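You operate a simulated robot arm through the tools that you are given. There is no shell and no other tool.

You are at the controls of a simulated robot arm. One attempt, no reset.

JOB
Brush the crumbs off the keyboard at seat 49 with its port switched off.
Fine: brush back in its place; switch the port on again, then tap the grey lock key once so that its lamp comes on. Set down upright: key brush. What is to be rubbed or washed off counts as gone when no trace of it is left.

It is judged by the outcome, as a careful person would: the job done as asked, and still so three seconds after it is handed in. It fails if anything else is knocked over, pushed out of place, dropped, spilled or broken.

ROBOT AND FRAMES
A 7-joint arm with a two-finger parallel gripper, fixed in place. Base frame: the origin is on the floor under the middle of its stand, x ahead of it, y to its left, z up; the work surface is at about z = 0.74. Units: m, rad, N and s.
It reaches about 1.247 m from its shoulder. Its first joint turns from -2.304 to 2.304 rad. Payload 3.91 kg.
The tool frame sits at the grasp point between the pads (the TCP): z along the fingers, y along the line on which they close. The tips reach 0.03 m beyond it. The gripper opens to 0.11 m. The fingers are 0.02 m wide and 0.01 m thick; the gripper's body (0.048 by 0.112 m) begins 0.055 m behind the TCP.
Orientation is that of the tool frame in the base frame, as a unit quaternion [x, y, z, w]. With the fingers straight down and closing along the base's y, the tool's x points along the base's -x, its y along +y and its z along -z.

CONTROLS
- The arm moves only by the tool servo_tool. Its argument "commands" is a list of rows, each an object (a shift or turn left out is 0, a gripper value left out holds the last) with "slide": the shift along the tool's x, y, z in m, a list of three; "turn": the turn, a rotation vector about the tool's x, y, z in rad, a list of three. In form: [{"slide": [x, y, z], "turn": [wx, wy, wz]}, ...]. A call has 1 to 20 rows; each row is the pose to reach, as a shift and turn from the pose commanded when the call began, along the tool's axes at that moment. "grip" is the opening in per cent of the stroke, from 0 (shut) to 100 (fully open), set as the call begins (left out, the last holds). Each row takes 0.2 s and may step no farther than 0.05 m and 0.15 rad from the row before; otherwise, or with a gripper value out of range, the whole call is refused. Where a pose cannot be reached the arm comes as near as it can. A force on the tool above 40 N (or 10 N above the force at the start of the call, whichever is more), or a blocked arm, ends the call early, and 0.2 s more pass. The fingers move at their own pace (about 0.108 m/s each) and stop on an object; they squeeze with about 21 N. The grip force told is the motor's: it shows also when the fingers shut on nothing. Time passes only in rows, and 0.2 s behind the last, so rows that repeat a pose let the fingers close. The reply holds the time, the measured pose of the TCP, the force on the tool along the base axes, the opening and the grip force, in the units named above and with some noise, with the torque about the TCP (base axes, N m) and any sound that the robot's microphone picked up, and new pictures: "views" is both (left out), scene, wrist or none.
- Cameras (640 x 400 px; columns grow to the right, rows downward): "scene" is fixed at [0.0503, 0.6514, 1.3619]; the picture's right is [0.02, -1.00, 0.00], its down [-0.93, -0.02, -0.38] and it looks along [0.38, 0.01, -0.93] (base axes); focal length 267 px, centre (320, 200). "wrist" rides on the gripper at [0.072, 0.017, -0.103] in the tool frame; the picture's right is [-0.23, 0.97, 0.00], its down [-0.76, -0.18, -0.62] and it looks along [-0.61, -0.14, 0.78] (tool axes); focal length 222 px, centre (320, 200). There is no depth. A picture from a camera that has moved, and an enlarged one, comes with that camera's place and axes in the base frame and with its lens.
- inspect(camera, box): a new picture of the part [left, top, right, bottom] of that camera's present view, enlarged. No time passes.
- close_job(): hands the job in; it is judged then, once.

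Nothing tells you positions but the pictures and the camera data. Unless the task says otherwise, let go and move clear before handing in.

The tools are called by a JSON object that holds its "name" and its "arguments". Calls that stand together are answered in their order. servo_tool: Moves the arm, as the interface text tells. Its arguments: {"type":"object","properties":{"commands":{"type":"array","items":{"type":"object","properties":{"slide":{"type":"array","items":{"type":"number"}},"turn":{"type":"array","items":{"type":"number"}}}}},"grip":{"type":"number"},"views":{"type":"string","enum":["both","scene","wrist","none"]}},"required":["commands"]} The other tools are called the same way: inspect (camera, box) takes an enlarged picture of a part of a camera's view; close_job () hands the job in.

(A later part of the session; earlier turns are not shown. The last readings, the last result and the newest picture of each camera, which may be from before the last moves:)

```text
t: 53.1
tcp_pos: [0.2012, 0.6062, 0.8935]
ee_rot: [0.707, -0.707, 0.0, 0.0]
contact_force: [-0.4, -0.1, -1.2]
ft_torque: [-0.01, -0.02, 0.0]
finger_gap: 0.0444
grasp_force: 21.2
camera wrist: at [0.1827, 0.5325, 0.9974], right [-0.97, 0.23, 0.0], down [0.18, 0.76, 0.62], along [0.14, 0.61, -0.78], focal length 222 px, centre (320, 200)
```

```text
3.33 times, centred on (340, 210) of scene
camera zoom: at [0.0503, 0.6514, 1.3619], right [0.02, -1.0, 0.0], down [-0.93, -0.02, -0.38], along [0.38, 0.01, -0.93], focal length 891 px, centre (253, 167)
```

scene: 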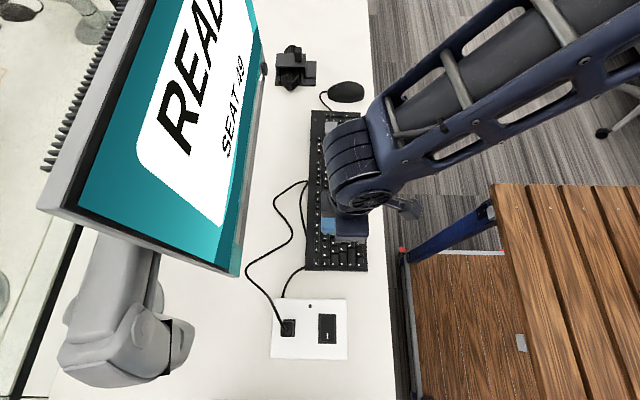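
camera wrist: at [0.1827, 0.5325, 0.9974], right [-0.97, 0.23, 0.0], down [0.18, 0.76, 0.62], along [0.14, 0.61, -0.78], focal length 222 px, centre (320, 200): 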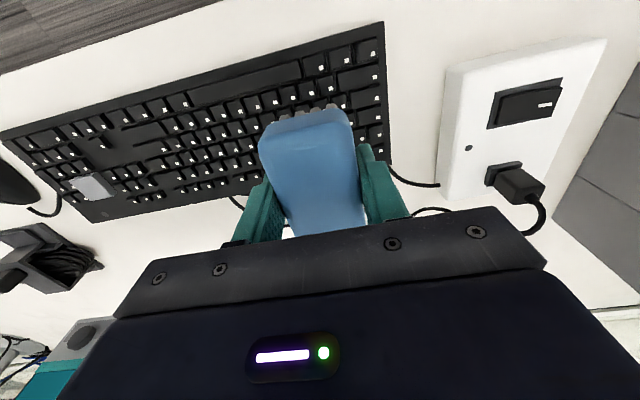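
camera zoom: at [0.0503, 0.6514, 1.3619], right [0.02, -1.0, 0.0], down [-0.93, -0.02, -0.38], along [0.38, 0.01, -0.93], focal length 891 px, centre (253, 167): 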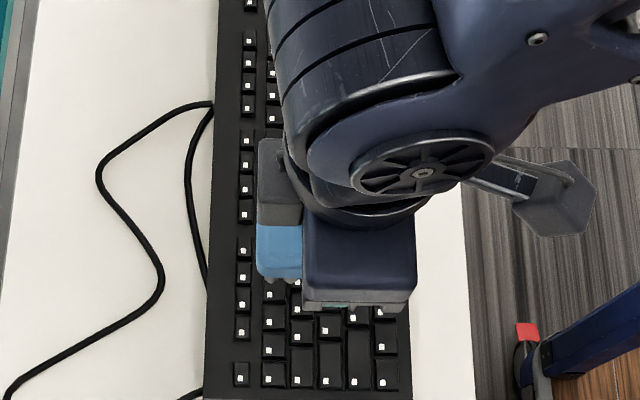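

No crumbs are visible from this side. I'll carry the brush back above its place, which also clears the scene camera's view of the keyboard for a close check.

{"name": "servo_tool", "arguments": {"commands": [{"slide": [0.0, -0.03, -0.005]}, {"slide": [0.004, -0.07, -0.01]}, {"slide": [0.008, -0.11, -0.01]}, {"slide": [0.012, -0.15, -0.01]}, {"slide": [0.016, -0.19, -0.01]}, {"slide": [0.02, -0.23, -0.01]}, {"slide": [0.024, -0.27, -0.01]}, {"slide": [0.028, -0.31, -0.01]}, {"slide": [0.032, -0.35, -0.01]}, {"slide": [0.036, -0.39, -0.01]}, {"slide": [0.04, -0.43, -0.01]}, {"slide": [0.0432, -0.47, -0.01]}, {"slide": [0.0432, -0.505, -0.01]}, {"slide": [0.0432, -0.535, -0.01]}, {"slide": [0.0432, -0.5534, -0.01]}, {"slide": [0.0432, -0.5534, -0.01]}]}}

{"name": "inspect", "arguments": {"camera": "scene", "box": [290, 160, 390, 222]}}

{"name": "inspect", "arguments": {"camera": "scene", "box": [290, 210, 390, 272]}}

{"name": "inspect", "arguments": {"camera": "scene", "box": [280, 100, 400, 190]}}

```text
t: 56.5
tcp_pos: [0.7553, 0.5617, 0.9026]
ee_rot: [-0.706, 0.708, 0.002, 0.002]
contact_force: [-0.1, 0.0, 0.2]
ft_torque: [-0.01, 0.0, -0.02]
finger_gap: 0.0445
grasp_force: 20.6
camera wrist: at [0.7361, 0.4885, 1.0072], right [-0.97, 0.23, 0.0], down [0.18, 0.76, 0.63], along [0.14, 0.61, -0.78], focal length 222 px, centre (320, 200)
```

scene: 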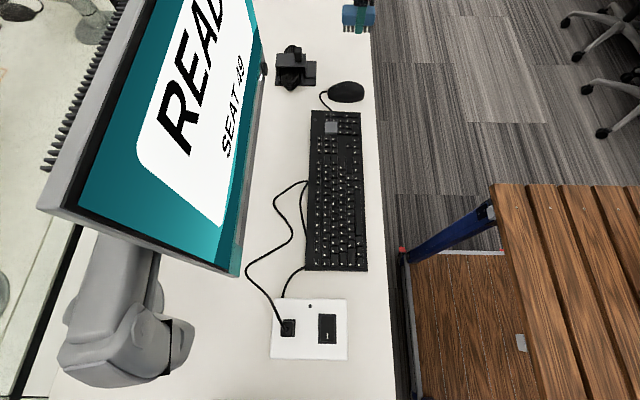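
wrist: 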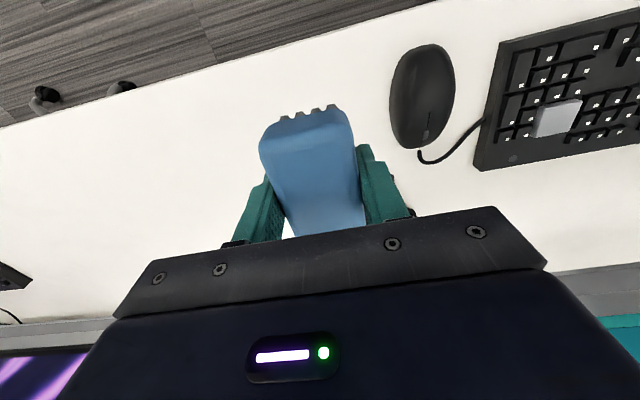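

```text
6.40 times, centred on (340, 191) of scene
camera zoom: at [0.0503, 0.6514, 1.3619], right [0.02, -1.0, 0.0], down [-0.93, -0.02, -0.38], along [0.38, 0.01, -0.93], focal length 1710 px, centre (192, 258)
```

zoom: 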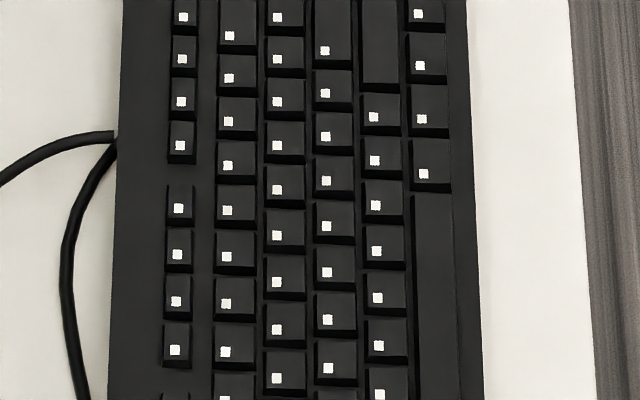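

```text
6.40 times, centred on (340, 241) of scene
camera zoom: at [0.0503, 0.6514, 1.3619], right [0.02, -1.0, 0.0], down [-0.93, -0.02, -0.38], along [0.38, 0.01, -0.93], focal length 1710 px, centre (192, -62)
```

zoom: 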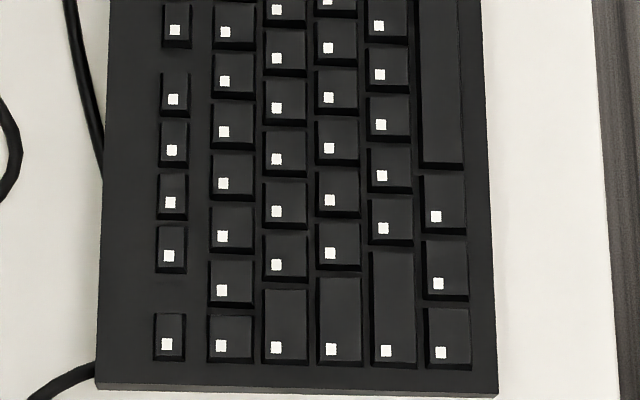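

```text
4.44 times, centred on (340, 145) of scene
camera zoom: at [0.0503, 0.6514, 1.3619], right [0.02, -1.0, 0.0], down [-0.93, -0.02, -0.38], along [0.38, 0.01, -0.93], focal length 1188 px, centre (231, 444)
```

zoom: 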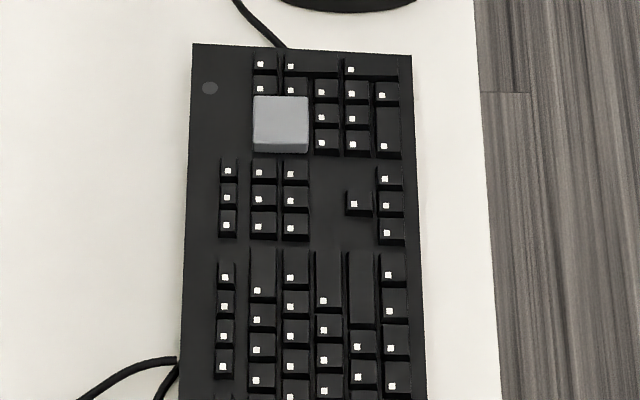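

The keyboard is spotless and hasn't moved. I'll check how the brush sits in the grip before setting it down.

{"name": "inspect", "arguments": {"camera": "wrist", "box": [200, 80, 440, 230]}}

{"name": "inspect", "arguments": {"camera": "scene", "box": [300, 0, 420, 90]}}

```text
2.67 times, centred on (320, 155) of wrist
camera zoom: at [0.7361, 0.4885, 1.0072], right [-0.97, 0.23, 0.0], down [0.18, 0.76, 0.63], along [0.14, 0.61, -0.78], focal length 592 px, centre (320, 320)
```

zoom: 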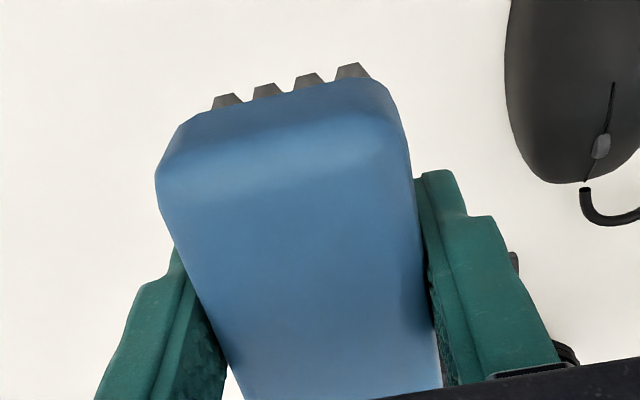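

```text
4.44 times, centred on (360, 45) of scene
camera zoom: at [0.0503, 0.6514, 1.3619], right [0.02, -1.0, 0.0], down [-0.93, -0.02, -0.38], along [0.38, 0.01, -0.93], focal length 1188 px, centre (142, 889)
```

zoom: 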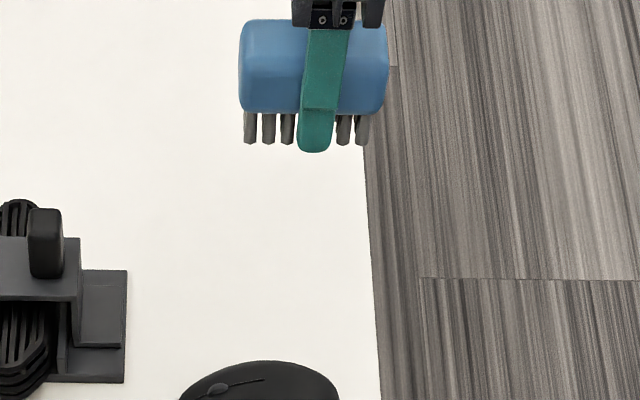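

The brush sits practically as when picked up. Lowering it over its place to just above the table.

{"name": "servo_tool", "arguments": {"commands": [{"slide": [0, 0, 0.03]}, {"slide": [0, 0, 0.06]}, {"slide": [0, 0, 0.085]}, {"slide": [0, 0, 0.105]}, {"slide": [0, 0, 0.117]}, {"slide": [0, 0, 0.122]}, {"slide": [0, 0, 0.122]}]}}

{"name": "inspect", "arguments": {"camera": "scene", "box": [300, 10, 420, 100]}}

```text
t: 58.1
tcp_pos: [0.7543, 0.5631, 0.7803]
ee_rot: [-0.706, 0.708, 0.001, 0.0]
contact_force: [1.4, -0.8, -0.1]
ft_torque: [-0.01, -0.01, 0.01]
finger_gap: 0.0447
grasp_force: 20.8
camera wrist: at [0.7361, 0.4886, 0.8843], right [-0.97, 0.23, 0.0], down [0.18, 0.76, 0.63], along [0.14, 0.61, -0.78], focal length 222 px, centre (320, 200)
```

scene: 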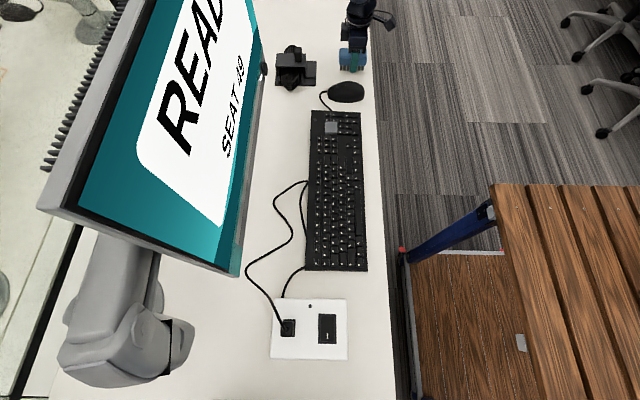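
wrist: 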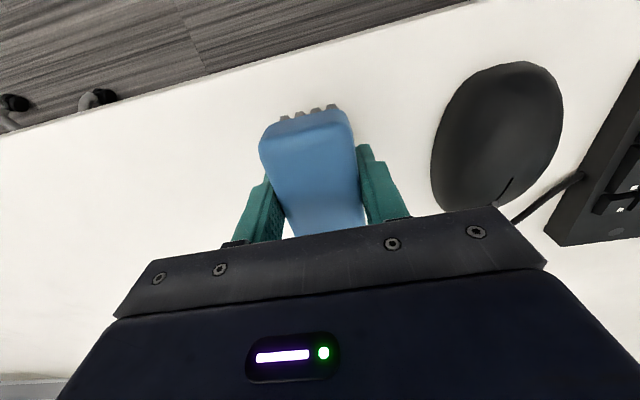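

```text
4.44 times, centred on (360, 55) of scene
camera zoom: at [0.0503, 0.6514, 1.3619], right [0.02, -1.0, 0.0], down [-0.93, -0.02, -0.38], along [0.38, 0.01, -0.93], focal length 1188 px, centre (142, 844)
```

zoom: 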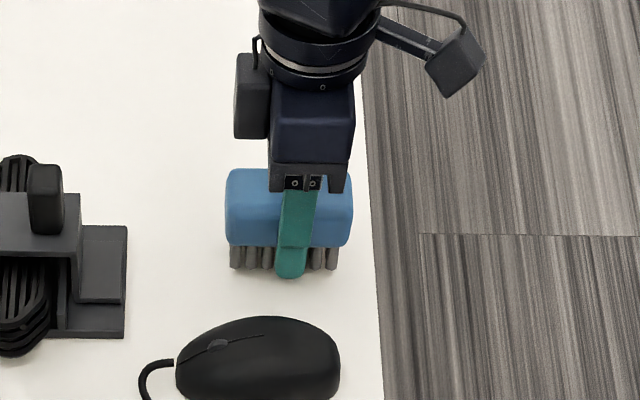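

{"name": "servo_tool", "arguments": {"commands": [{"slide": [0, 0, 0.001]}, {"slide": [0, 0, 0.002]}, {"slide": [0, 0, 0.003]}], "views": "none"}}

```text
t: 58.9
tcp_pos: [0.7548, 0.5624, 0.7774]
ee_rot: [-0.706, 0.708, 0.0, 0.0]
contact_force: [0.0, 0.0, -1.1]
ft_torque: [-0.02, 0.01, -0.02]
finger_gap: 0.0443
grasp_force: 21.2
```

{"name": "servo_tool", "arguments": {"commands": [{"slide": [0, 0, 0.0005]}, {"slide": [0, 0, 0.001]}], "views": "none"}}

```text
t: 59.5
tcp_pos: [0.7547, 0.5622, 0.7757]
ee_rot: [-0.706, 0.708, 0.001, 0.001]
contact_force: [-1.1, 0.0, 0.0]
ft_torque: [-0.01, -0.03, 0.03]
finger_gap: 0.0448
grasp_force: 21.2
```

{"name": "servo_tool", "arguments": {"commands": [{"slide": [0, 0, 0.0005]}, {"slide": [0, 0, 0.001]}], "views": "none"}}

```text
t: 60.1
tcp_pos: [0.7551, 0.5628, 0.777]
ee_rot: [-0.706, 0.708, 0.002, 0.0]
contact_force: [0.5, -0.4, -1.5]
ft_torque: [0.01, -0.01, 0.03]
finger_gap: 0.0447
grasp_force: 21.4
```

{"name": "servo_tool", "arguments": {"commands": [{"slide": [0, 0, 0.0005]}, {"slide": [0, 0, 0.0008]}], "views": "none"}}

{"name": "inspect", "arguments": {"camera": "scene", "box": [300, 10, 420, 100]}}

{"name": "inspect", "arguments": {"camera": "wrist", "box": [200, 80, 440, 230]}}

```text
t: 60.7
tcp_pos: [0.7544, 0.5627, 0.7742]
ee_rot: [0.707, -0.707, -0.001, -0.001]
contact_force: [-0.4, -0.2, 0.7]
ft_torque: [0.0, 0.06, -0.02]
finger_gap: 0.0448
grasp_force: 20.7
```

```text
4.44 times, centred on (360, 55) of scene
camera zoom: at [0.0503, 0.6514, 1.3619], right [0.02, -1.0, 0.0], down [-0.93, -0.02, -0.38], along [0.38, 0.01, -0.93], focal length 1188 px, centre (142, 844)
```

zoom: 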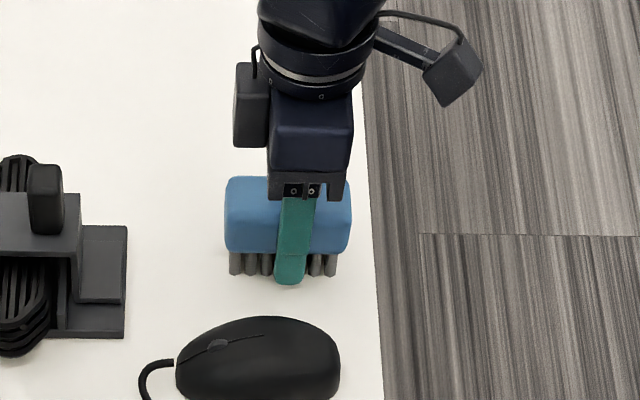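

```text
2.67 times, centred on (320, 155) of wrist
camera zoom: at [0.7365, 0.4886, 0.8784], right [-0.97, 0.23, 0.0], down [0.18, 0.76, 0.63], along [0.14, 0.61, -0.78], focal length 592 px, centre (320, 320)
```

zoom: 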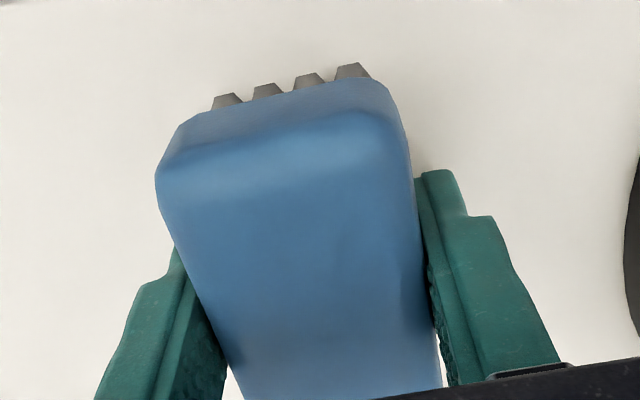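

{"name": "servo_tool", "arguments": {"commands": [{"slide": [0, 0, 0.0003]}, {"slide": [0, 0, 0.0005]}], "views": "none"}}

```text
t: 61.3
tcp_pos: [0.7541, 0.5628, 0.7758]
ee_rot: [-0.706, 0.708, 0.001, 0.002]
contact_force: [-1.2, 0.0, 3.8]
ft_torque: [-0.03, 0.05, 0.0]
finger_gap: 0.0446
grasp_force: 21.3
```

The bristles touch the table (3.8 N up) at the original spot. Opening the gripper now.

{"name": "servo_tool", "arguments": {"commands": [{"slide": [0, 0, 0]}, {"slide": [0, 0, 0]}, {"slide": [0, 0, 0]}], "grip": 70}}

{"name": "inspect", "arguments": {"camera": "scene", "box": [300, 10, 420, 100]}}

{"name": "inspect", "arguments": {"camera": "wrist", "box": [200, 80, 440, 230]}}

```text
t: 62.1
tcp_pos: [0.7553, 0.5629, 0.7737]
ee_rot: [-0.707, 0.708, 0.0, 0.001]
contact_force: [-0.4, -1.0, 0.0]
ft_torque: [-0.01, 0.03, 0.01]
finger_gap: 0.077
grasp_force: 0.1
camera wrist: at [0.7365, 0.4886, 0.8781], right [-0.97, 0.23, 0.0], down [0.18, 0.76, 0.63], along [0.14, 0.61, -0.78], focal length 222 px, centre (320, 200)
```

scene: 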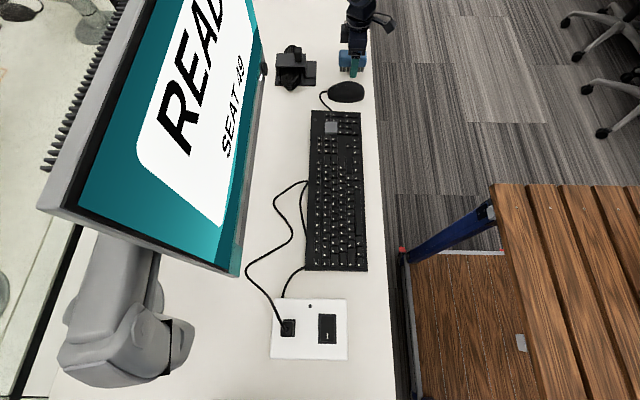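
wrist: 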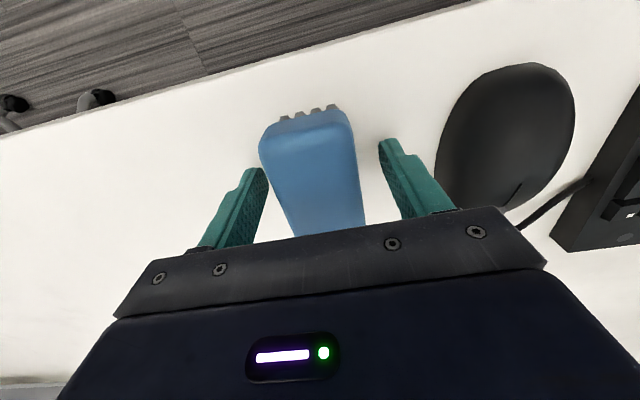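

```text
4.44 times, centred on (360, 55) of scene
camera zoom: at [0.0503, 0.6514, 1.3619], right [0.02, -1.0, 0.0], down [-0.93, -0.02, -0.38], along [0.38, 0.01, -0.93], focal length 1188 px, centre (142, 844)
```

zoom: 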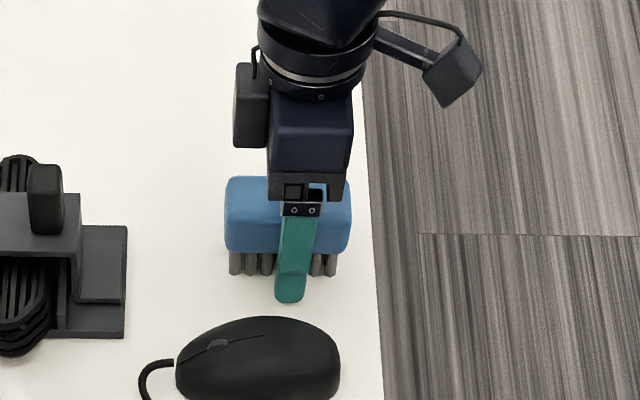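

```text
2.67 times, centred on (320, 155) of wrist
camera zoom: at [0.7365, 0.4886, 0.8781], right [-0.97, 0.23, 0.0], down [0.18, 0.76, 0.63], along [0.14, 0.61, -0.78], focal length 592 px, centre (320, 320)
```

zoom: 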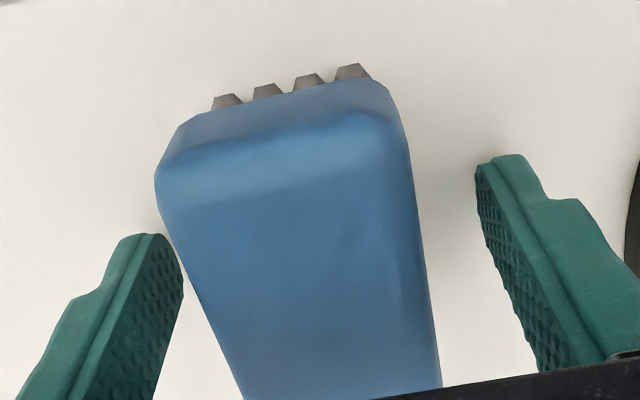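

The brush stands upright in its place. I'll lift straight up, clear of it.

{"name": "servo_tool", "arguments": {"commands": [{"slide": [0, 0, -0.01]}, {"slide": [0, 0, -0.035]}, {"slide": [0, 0, -0.07]}, {"slide": [0, 0, -0.11]}, {"slide": [0, 0, -0.15]}, {"slide": [0, 0, -0.15]}]}}

{"name": "inspect", "arguments": {"camera": "scene", "box": [260, 30, 400, 118]}}

```text
t: 63.5
tcp_pos: [0.7543, 0.5629, 0.9256]
ee_rot: [-0.707, 0.708, 0.0, 0.0]
contact_force: [0.6, 0.0, -0.4]
ft_torque: [-0.03, -0.01, -0.03]
finger_gap: 0.0771
grasp_force: 0.1
camera wrist: at [0.7365, 0.4891, 1.0286], right [-0.97, 0.23, 0.0], down [0.18, 0.76, 0.63], along [0.14, 0.61, -0.78], focal length 222 px, centre (320, 200)
```

scene: 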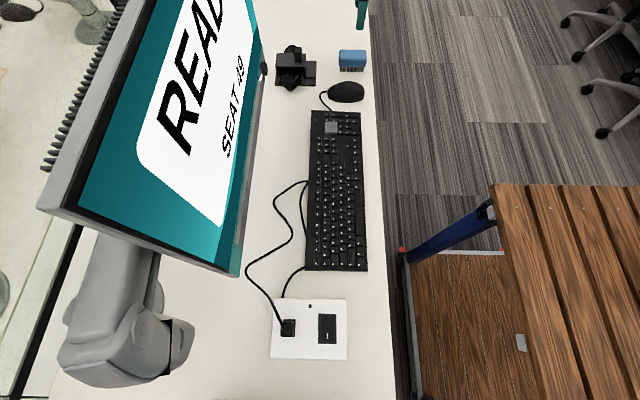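
wrist: 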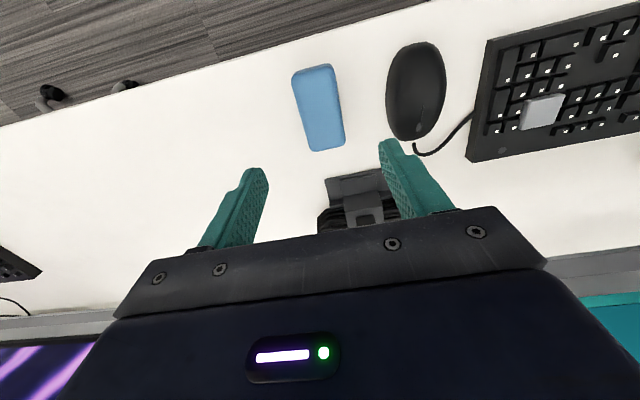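

```text
4.55 times, centred on (330, 74) of scene
camera zoom: at [0.0503, 0.6514, 1.3619], right [0.02, -1.0, 0.0], down [-0.93, -0.02, -0.38], along [0.38, 0.01, -0.93], focal length 1214 px, centre (274, 773)
```

zoom: 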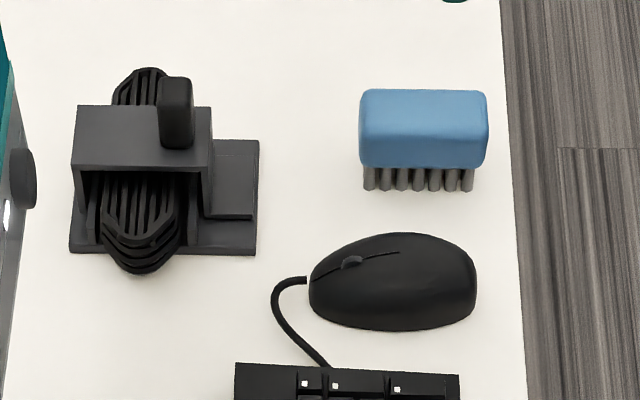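

The brush is back exactly in its place, upright. Next I'll travel to the port panel with closed fingers, above the "I" end of the rocker.

{"name": "servo_tool", "arguments": {"commands": [{"slide": [-0.003, 0.03, 0]}, {"slide": [-0.007, 0.07, 0]}, {"slide": [-0.011, 0.11, 0]}, {"slide": [-0.015, 0.15, 0]}, {"slide": [-0.019, 0.19, 0]}, {"slide": [-0.023, 0.23, 0]}, {"slide": [-0.027, 0.27, 0]}, {"slide": [-0.031, 0.31, 0]}, {"slide": [-0.035, 0.35, 0]}, {"slide": [-0.039, 0.39, 0]}, {"slide": [-0.043, 0.43, 0]}, {"slide": [-0.047, 0.47, 0]}, {"slide": [-0.051, 0.51, 0]}, {"slide": [-0.055, 0.55, 0]}, {"slide": [-0.059, 0.59, 0]}, {"slide": [-0.063, 0.63, 0]}, {"slide": [-0.067, 0.67, 0]}, {"slide": [-0.0702, 0.71, 0]}, {"slide": [-0.0702, 0.735, 0]}, {"slide": [-0.0702, 0.7554, 0]}], "grip": 0}}

{"name": "inspect", "arguments": {"camera": "wrist", "box": [220, 50, 460, 200]}}

```text
t: 67.7
tcp_pos: [-0.0003, 0.6338, 0.9251]
ee_rot: [-0.706, 0.708, 0.001, 0.001]
contact_force: [-0.2, 0.5, 0.1]
ft_torque: [-0.01, 0.03, -0.01]
finger_gap: 0.0
grasp_force: 20.8
camera wrist: at [-0.0185, 0.5605, 1.0282], right [-0.97, 0.23, 0.0], down [0.18, 0.76, 0.63], along [0.14, 0.61, -0.78], focal length 222 px, centre (320, 200)
```

scene: 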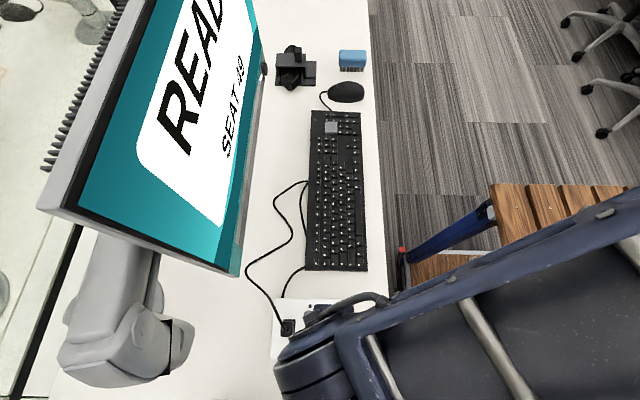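
wrist: 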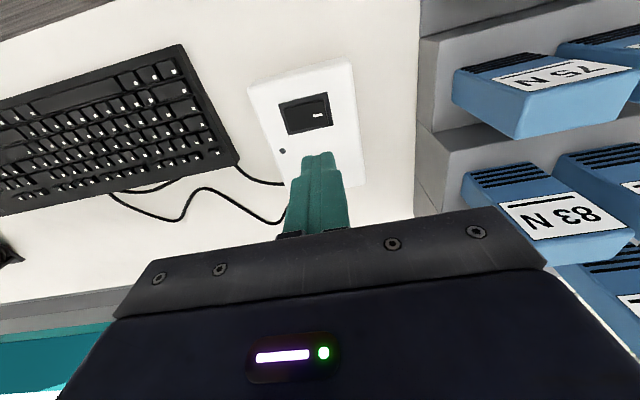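

```text
2.67 times, centred on (340, 125) of wrist
camera zoom: at [-0.0185, 0.5605, 1.0282], right [-0.97, 0.23, 0.0], down [0.18, 0.76, 0.63], along [0.14, 0.61, -0.78], focal length 592 px, centre (267, 400)
```

zoom: 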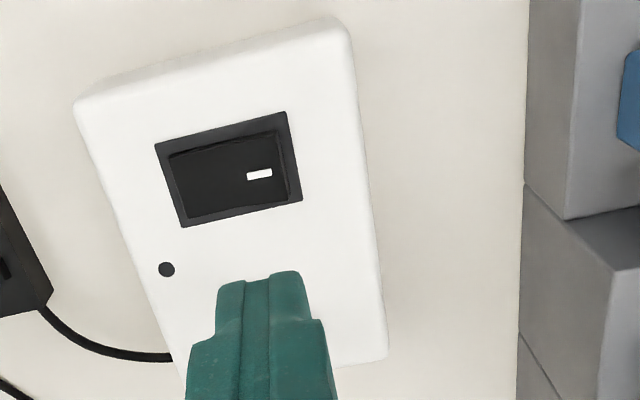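

I see the rocker's raised "I" end directly below (mark at about (0.002, 0.635)). I'll descend to just above it.

{"name": "servo_tool", "arguments": {"commands": [{"slide": [0, -0.001, 0.03]}, {"slide": [-0.001, -0.001, 0.06]}, {"slide": [-0.001, -0.001, 0.08]}, {"slide": [-0.001, -0.001, 0.092]}, {"slide": [-0.001, -0.001, 0.092]}]}}

{"name": "inspect", "arguments": {"camera": "wrist", "box": [220, 50, 460, 200]}}

```text
t: 68.9
tcp_pos: [0.0001, 0.6341, 0.831]
ee_rot: [-0.706, 0.708, 0.001, 0.001]
contact_force: [-0.1, -0.3, 0.8]
ft_torque: [0.02, 0.0, -0.01]
finger_gap: 0.0
grasp_force: 21.1
camera wrist: at [-0.0178, 0.561, 0.9354], right [-0.97, 0.23, 0.0], down [0.18, 0.76, 0.63], along [0.14, 0.61, -0.78], focal length 222 px, centre (320, 200)
```

scene: 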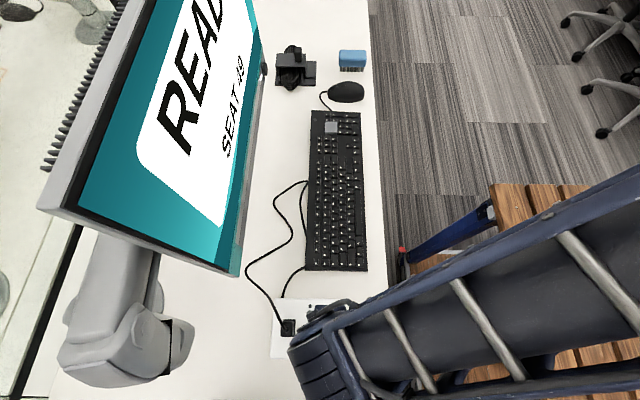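
wrist: 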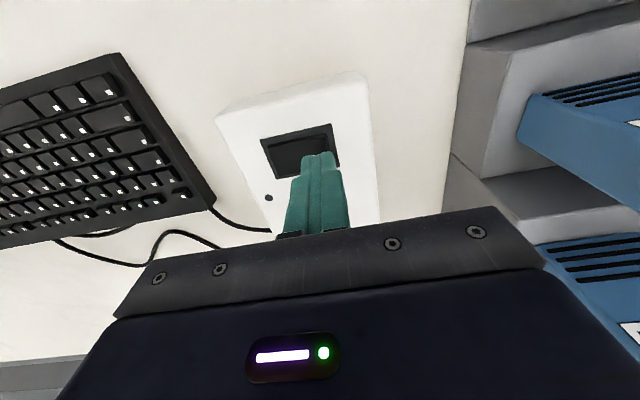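

```text
2.67 times, centred on (340, 125) of wrist
camera zoom: at [-0.0178, 0.561, 0.9354], right [-0.97, 0.23, 0.0], down [0.18, 0.76, 0.63], along [0.14, 0.61, -0.78], focal length 592 px, centre (267, 400)
```

zoom: 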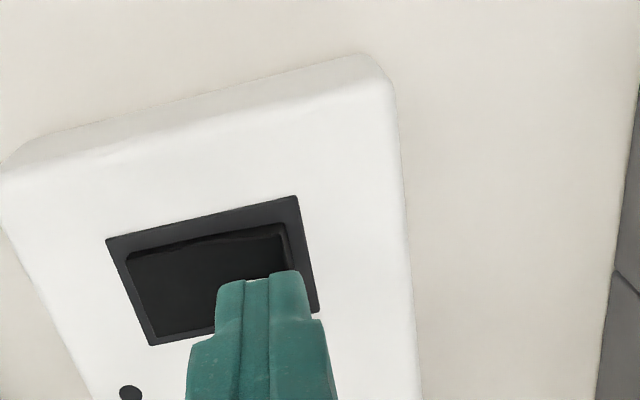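

{"name": "servo_tool", "arguments": {"commands": [{"slide": [0, 0, 0.003]}, {"slide": [0, 0, 0.006]}, {"slide": [0, 0, 0.008]}, {"slide": [0, 0, 0.009]}, {"slide": [0, 0, 0.01]}], "views": "wrist"}}

```text
t: 70.1
tcp_pos: [0.0006, 0.6344, 0.8226]
ee_rot: [0.707, -0.707, -0.001, 0.0]
contact_force: [0.2, 0.2, -0.6]
ft_torque: [-0.04, 0.06, 0.0]
finger_gap: 0.0
grasp_force: 21.0
camera wrist: at [-0.0177, 0.5611, 0.9258], right [-0.97, 0.23, 0.0], down [0.18, 0.76, 0.63], along [0.14, 0.61, -0.78], focal length 222 px, centre (320, 200)
```

wrist: 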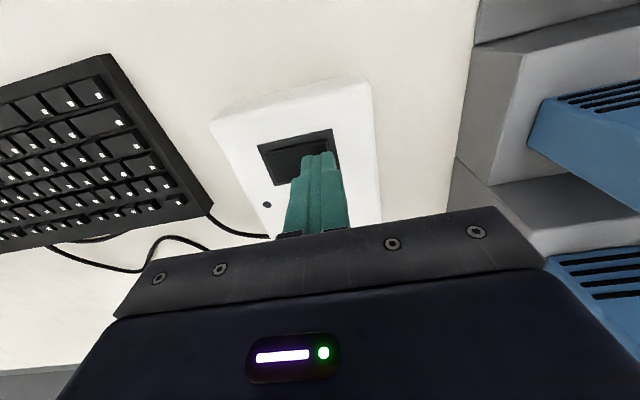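

{"name": "servo_tool", "arguments": {"commands": [{"slide": [0, 0, 0.001]}, {"slide": [0, 0, 0.002]}, {"slide": [0, 0, 0.003]}], "views": "none"}}

```text
t: 70.9
tcp_pos: [0.0003, 0.6359, 0.8192]
ee_rot: [0.707, -0.707, -0.002, -0.001]
contact_force: [0.2, 0.4, -0.6]
ft_torque: [-0.04, -0.05, 0.01]
finger_gap: 0.0001
grasp_force: 20.9
```

{"name": "servo_tool", "arguments": {"commands": [{"slide": [0, 0, 0.001]}, {"slide": [0, 0, 0.002]}], "views": "none"}}

```text
t: 71.5
tcp_pos: [-0.0, 0.6365, 0.8193]
ee_rot: [-0.706, 0.708, 0.001, 0.002]
contact_force: [6.5, -9.9, 29.8]
ft_torque: [-0.33, -0.41, -0.12]
finger_gap: 0.0
grasp_force: 20.8
```

{"name": "inspect", "arguments": {"camera": "wrist", "box": [180, 50, 420, 240]}}

{"name": "inspect", "arguments": {"camera": "scene", "box": [250, 280, 370, 370]}}

```text
2.11 times, centred on (300, 145) of wrist
camera zoom: at [-0.0179, 0.5613, 0.9222], right [-0.97, 0.23, 0.0], down [0.18, 0.76, 0.63], along [0.14, 0.61, -0.78], focal length 468 px, centre (362, 316)
```

zoom: 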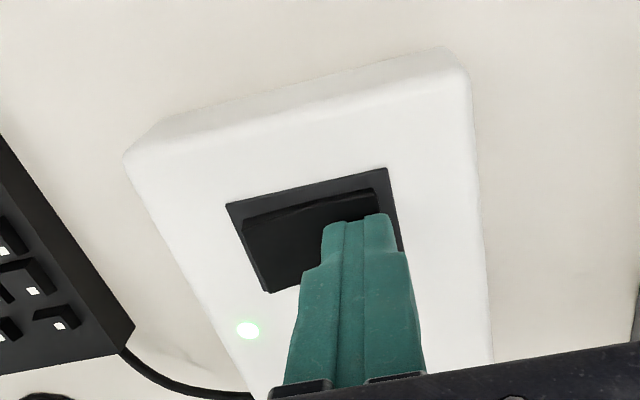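

```text
4.44 times, centred on (310, 325) of scene
camera zoom: at [0.0503, 0.6514, 1.3619], right [0.02, -1.0, 0.0], down [-0.93, -0.02, -0.38], along [0.38, 0.01, -0.93], focal length 1188 px, centre (364, -356)
```

zoom: 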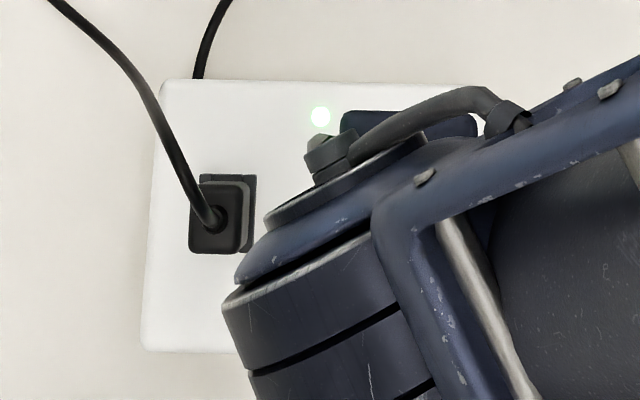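

The port lamp is green again. I'll lift off the rocker straight up.

{"name": "servo_tool", "arguments": {"commands": [{"slide": [0, 0, -0.005]}, {"slide": [0, 0, -0.03]}, {"slide": [0, 0, -0.07]}, {"slide": [0, 0, -0.11]}, {"slide": [0, 0, -0.11]}]}}

{"name": "inspect", "arguments": {"camera": "wrist", "box": [220, 50, 460, 200]}}

```text
t: 72.7
tcp_pos: [0.0015, 0.6357, 0.9279]
ee_rot: [-0.707, 0.707, 0.001, 0.001]
contact_force: [0.2, 0.6, 0.5]
ft_torque: [0.01, 0.04, 0.01]
finger_gap: 0.0002
grasp_force: 21.1
camera wrist: at [-0.0184, 0.5613, 1.0321], right [-0.97, 0.23, 0.0], down [0.18, 0.76, 0.63], along [0.14, 0.61, -0.78], focal length 222 px, centre (320, 200)
```

scene: 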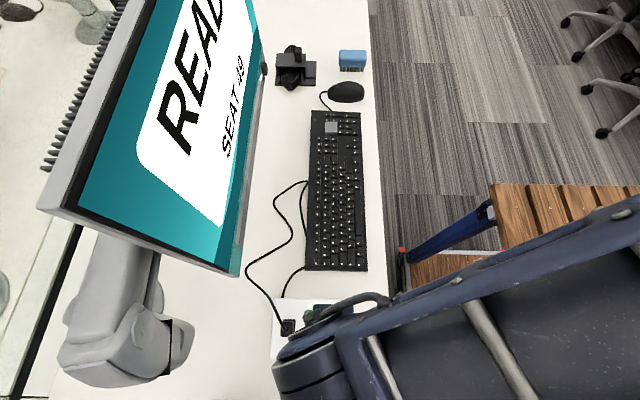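
wrist: 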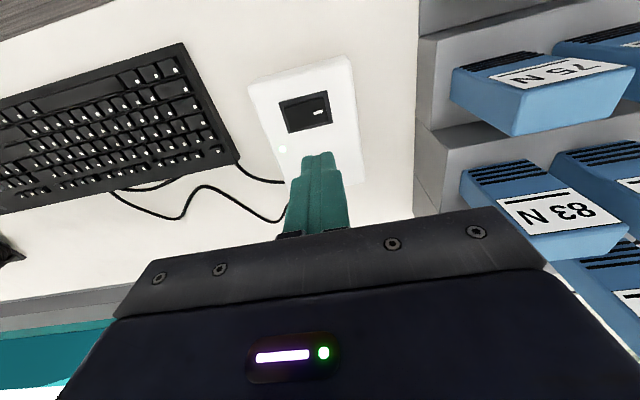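

```text
2.67 times, centred on (340, 125) of wrist
camera zoom: at [-0.0184, 0.5613, 1.0321], right [-0.97, 0.23, 0.0], down [0.18, 0.76, 0.63], along [0.14, 0.61, -0.78], focal length 592 px, centre (267, 400)
```

zoom: 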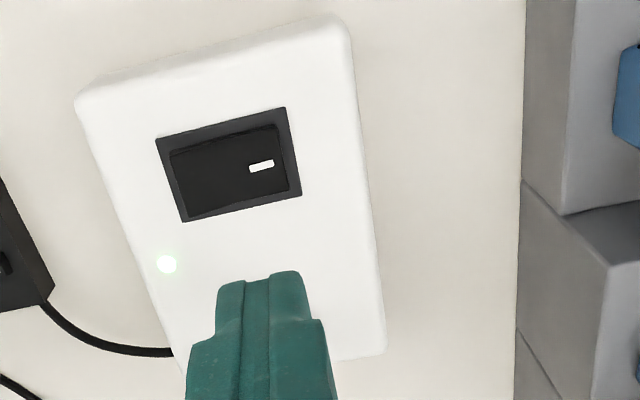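

The port is on and latched. Now moving above the grey lock key, near (0.503, 0.63).

{"name": "servo_tool", "arguments": {"commands": [{"slide": [0, -0.03, 0]}, {"slide": [0, -0.07, 0]}, {"slide": [0, -0.11, 0]}, {"slide": [0.001, -0.15, 0]}, {"slide": [0.002, -0.19, 0]}, {"slide": [0.003, -0.23, 0]}, {"slide": [0.004, -0.27, 0]}, {"slide": [0.005, -0.31, 0]}, {"slide": [0.005, -0.35, 0]}, {"slide": [0.005, -0.39, 0]}, {"slide": [0.005, -0.43, 0]}, {"slide": [0.005, -0.47, 0]}, {"slide": [0.005, -0.502, 0]}, {"slide": [0.005, -0.502, 0]}]}}

{"name": "inspect", "arguments": {"camera": "wrist", "box": [200, 50, 440, 200]}}

{"name": "inspect", "arguments": {"camera": "scene", "box": [280, 290, 360, 350]}}

```text
t: 75.7
tcp_pos: [0.5012, 0.628, 0.9268]
ee_rot: [-0.706, 0.708, 0.001, 0.001]
contact_force: [-0.3, 0.7, 0.0]
ft_torque: [0.0, -0.01, 0.02]
finger_gap: 0.0
grasp_force: 21.1
camera wrist: at [0.4836, 0.5543, 1.0309], right [-0.97, 0.23, 0.0], down [0.18, 0.76, 0.63], along [0.14, 0.61, -0.78], focal length 222 px, centre (320, 200)
```

scene: 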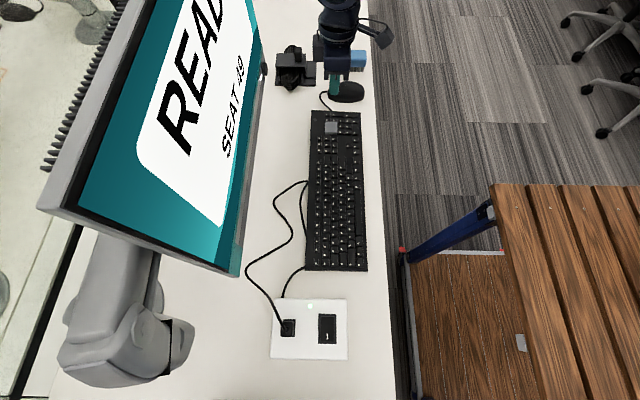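
wrist: 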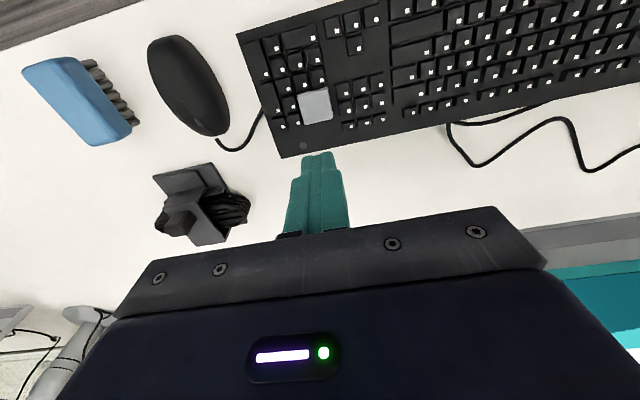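

```text
2.67 times, centred on (320, 125) of wrist
camera zoom: at [0.4836, 0.5543, 1.0309], right [-0.97, 0.23, 0.0], down [0.18, 0.76, 0.63], along [0.14, 0.61, -0.78], focal length 592 px, centre (320, 400)
```

zoom: 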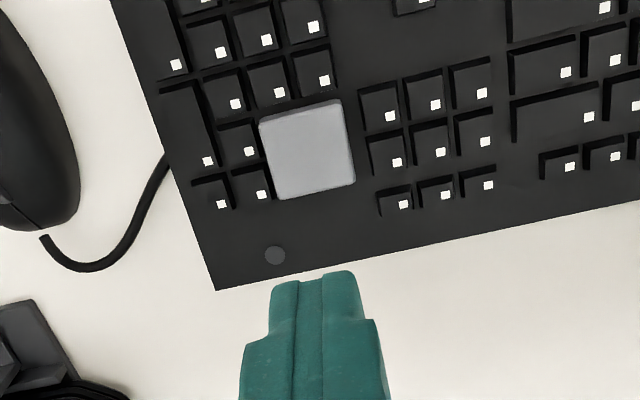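

```text
6.67 times, centred on (320, 320) of scene
camera zoom: at [0.0503, 0.6514, 1.3619], right [0.02, -1.0, 0.0], down [-0.93, -0.02, -0.38], along [0.38, 0.01, -0.93], focal length 1781 px, centre (320, -600)
```

zoom: 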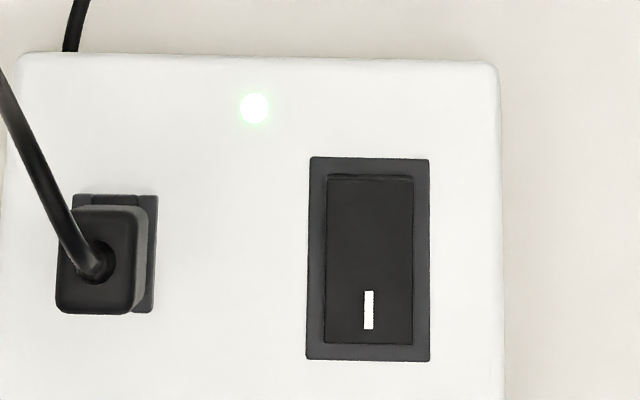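

The grey key (about 37 mm square) is centred near (0.506, 0.628), top around z 0.765; the port lamp is green. I'll lower the closed fingertips to just above it.

{"name": "servo_tool", "arguments": {"commands": [{"slide": [0, -0.004, 0.03]}, {"slide": [0, -0.004, 0.065]}, {"slide": [0, -0.004, 0.095]}, {"slide": [0, -0.004, 0.112]}, {"slide": [0, -0.004, 0.12]}, {"slide": [0, -0.004, 0.12]}]}}

{"name": "inspect", "arguments": {"camera": "wrist", "box": [200, 80, 440, 230]}}

{"name": "inspect", "arguments": {"camera": "scene", "box": [280, 90, 400, 165]}}

```text
t: 77.1
tcp_pos: [0.5076, 0.6303, 0.8072]
ee_rot: [-0.707, 0.708, 0.001, 0.0]
contact_force: [0.6, -0.2, -0.6]
ft_torque: [0.0, 0.01, -0.02]
finger_gap: 0.0
grasp_force: 21.2
camera wrist: at [0.488, 0.5559, 0.9112], right [-0.97, 0.23, 0.0], down [0.18, 0.76, 0.63], along [0.14, 0.61, -0.78], focal length 222 px, centre (320, 200)
```

scene: 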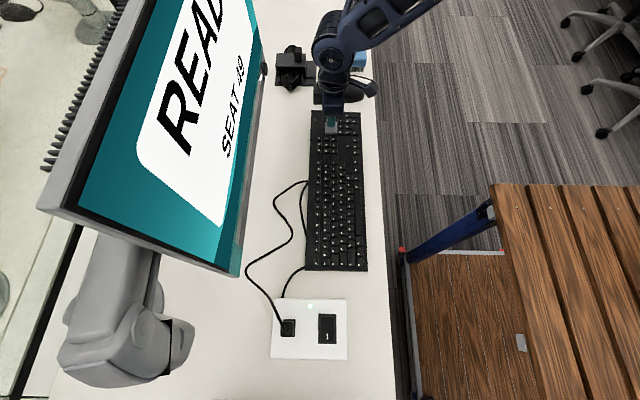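
wrist: 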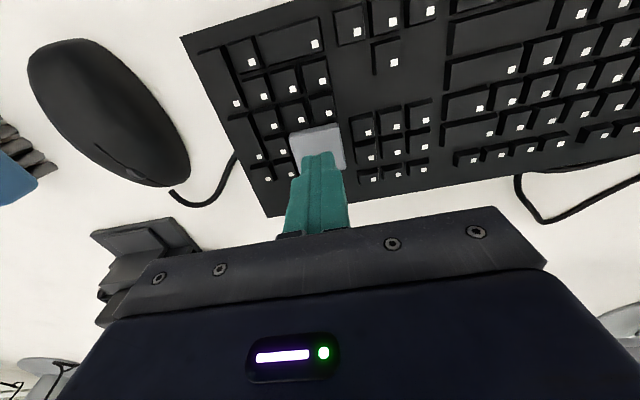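

```text
2.67 times, centred on (320, 155) of wrist
camera zoom: at [0.488, 0.5559, 0.9112], right [-0.97, 0.23, 0.0], down [0.18, 0.76, 0.63], along [0.14, 0.61, -0.78], focal length 592 px, centre (320, 320)
```

zoom: 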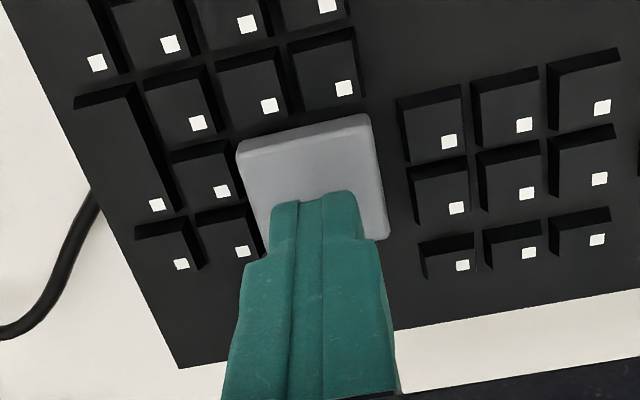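

```text
5.33 times, centred on (340, 128) of scene
camera zoom: at [0.0503, 0.6514, 1.3619], right [0.02, -1.0, 0.0], down [-0.93, -0.02, -0.38], along [0.38, 0.01, -0.93], focal length 1425 px, centre (213, 587)
```

zoom: 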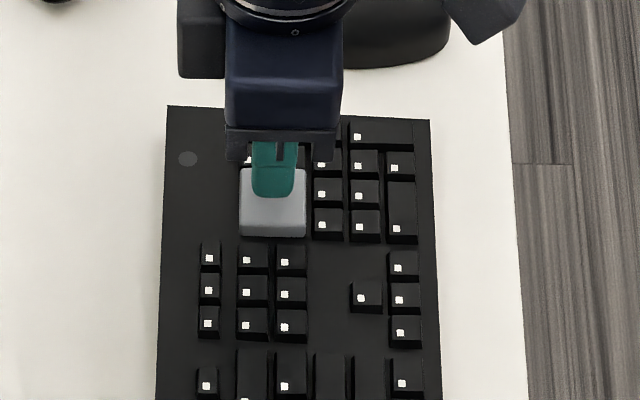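

{"name": "servo_tool", "arguments": {"commands": [{"slide": [0.002, 0, 0.002]}, {"slide": [0.002, 0, 0.005]}, {"slide": [0.002, 0, 0.007]}], "views": "none"}}

```text
t: 77.9
tcp_pos: [0.5063, 0.6277, 0.8006]
ee_rot: [-0.707, 0.708, 0.002, 0.001]
contact_force: [-0.3, 0.1, 0.3]
ft_torque: [-0.01, -0.02, 0.02]
finger_gap: 0.0
grasp_force: 20.9
```

{"name": "servo_tool", "arguments": {"commands": [{"slide": [0, 0, 0.001]}, {"slide": [0, 0, 0.002]}, {"slide": [0, 0, 0.003]}], "views": "none"}}

{"name": "inspect", "arguments": {"camera": "scene", "box": [280, 90, 400, 165]}}

```text
t: 78.7
tcp_pos: [0.505, 0.6276, 0.797]
ee_rot: [-0.707, 0.707, 0.001, 0.001]
contact_force: [0.1, -0.6, 0.0]
ft_torque: [-0.01, 0.0, 0.04]
finger_gap: 0.0
grasp_force: 21.2
```

```text
5.33 times, centred on (340, 128) of scene
camera zoom: at [0.0503, 0.6514, 1.3619], right [0.02, -1.0, 0.0], down [-0.93, -0.02, -0.38], along [0.38, 0.01, -0.93], focal length 1425 px, centre (213, 587)
```

zoom: 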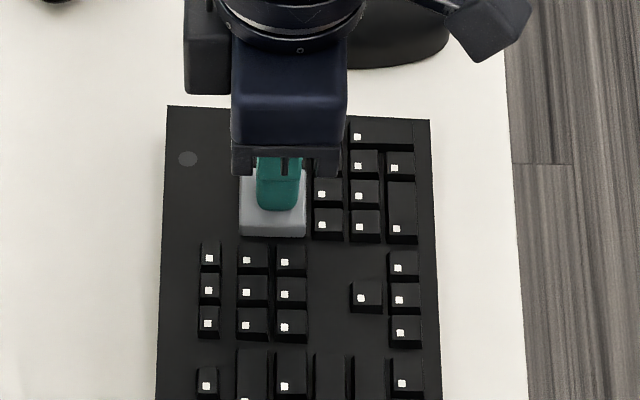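

{"name": "servo_tool", "arguments": {"commands": [{"slide": [0, 0, 0.001]}, {"slide": [0, 0, 0.002]}], "views": "none"}}

```text
t: 79.3
tcp_pos: [0.5067, 0.6263, 0.7961]
ee_rot: [-0.706, 0.708, 0.001, 0.002]
contact_force: [0.2, 0.6, 0.0]
ft_torque: [-0.03, 0.0, 0.0]
finger_gap: 0.0
grasp_force: 20.8
```

{"name": "servo_tool", "arguments": {"commands": [{"slide": [0, 0, 0.001]}, {"slide": [0, 0, 0.0015]}], "views": "none"}}

```text
t: 79.9
tcp_pos: [0.5076, 0.6266, 0.7947]
ee_rot: [-0.707, 0.708, 0.0, 0.001]
contact_force: [1.5, -0.5, 2.0]
ft_torque: [-0.02, 0.0, -0.01]
finger_gap: 0.0
grasp_force: 21.1
heard: click
```

A click was heard with about 2 N. I'll check the lamp before releasing.

{"name": "inspect", "arguments": {"camera": "scene", "box": [280, 90, 400, 165]}}

{"name": "inspect", "arguments": {"camera": "wrist", "box": [200, 80, 440, 230]}}

```text
5.33 times, centred on (340, 128) of scene
camera zoom: at [0.0503, 0.6514, 1.3619], right [0.02, -1.0, 0.0], down [-0.93, -0.02, -0.38], along [0.38, 0.01, -0.93], focal length 1425 px, centre (213, 587)
```

zoom: 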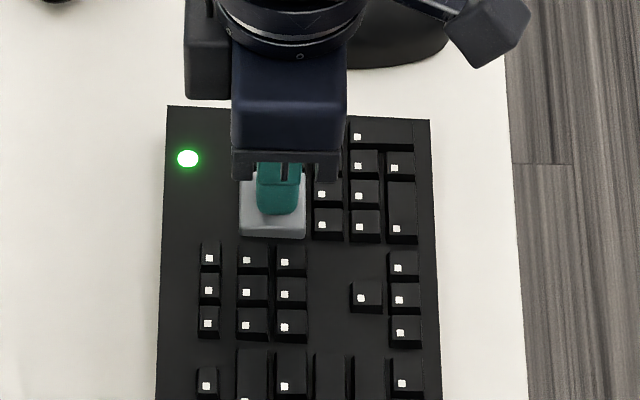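

```text
2.67 times, centred on (320, 155) of wrist
camera zoom: at [0.488, 0.5532, 0.8979], right [-0.97, 0.23, 0.0], down [0.18, 0.76, 0.63], along [0.14, 0.61, -0.78], focal length 592 px, centre (320, 320)
```

zoom: 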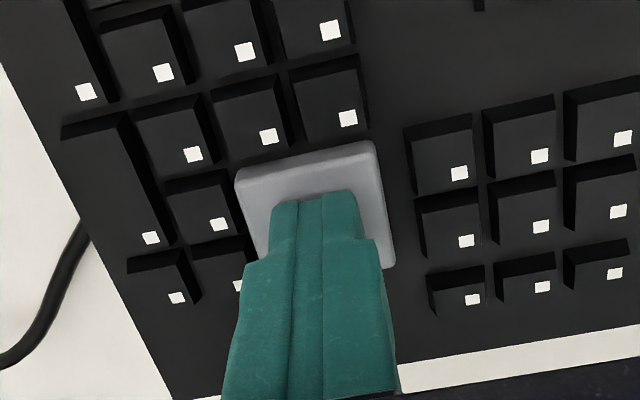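

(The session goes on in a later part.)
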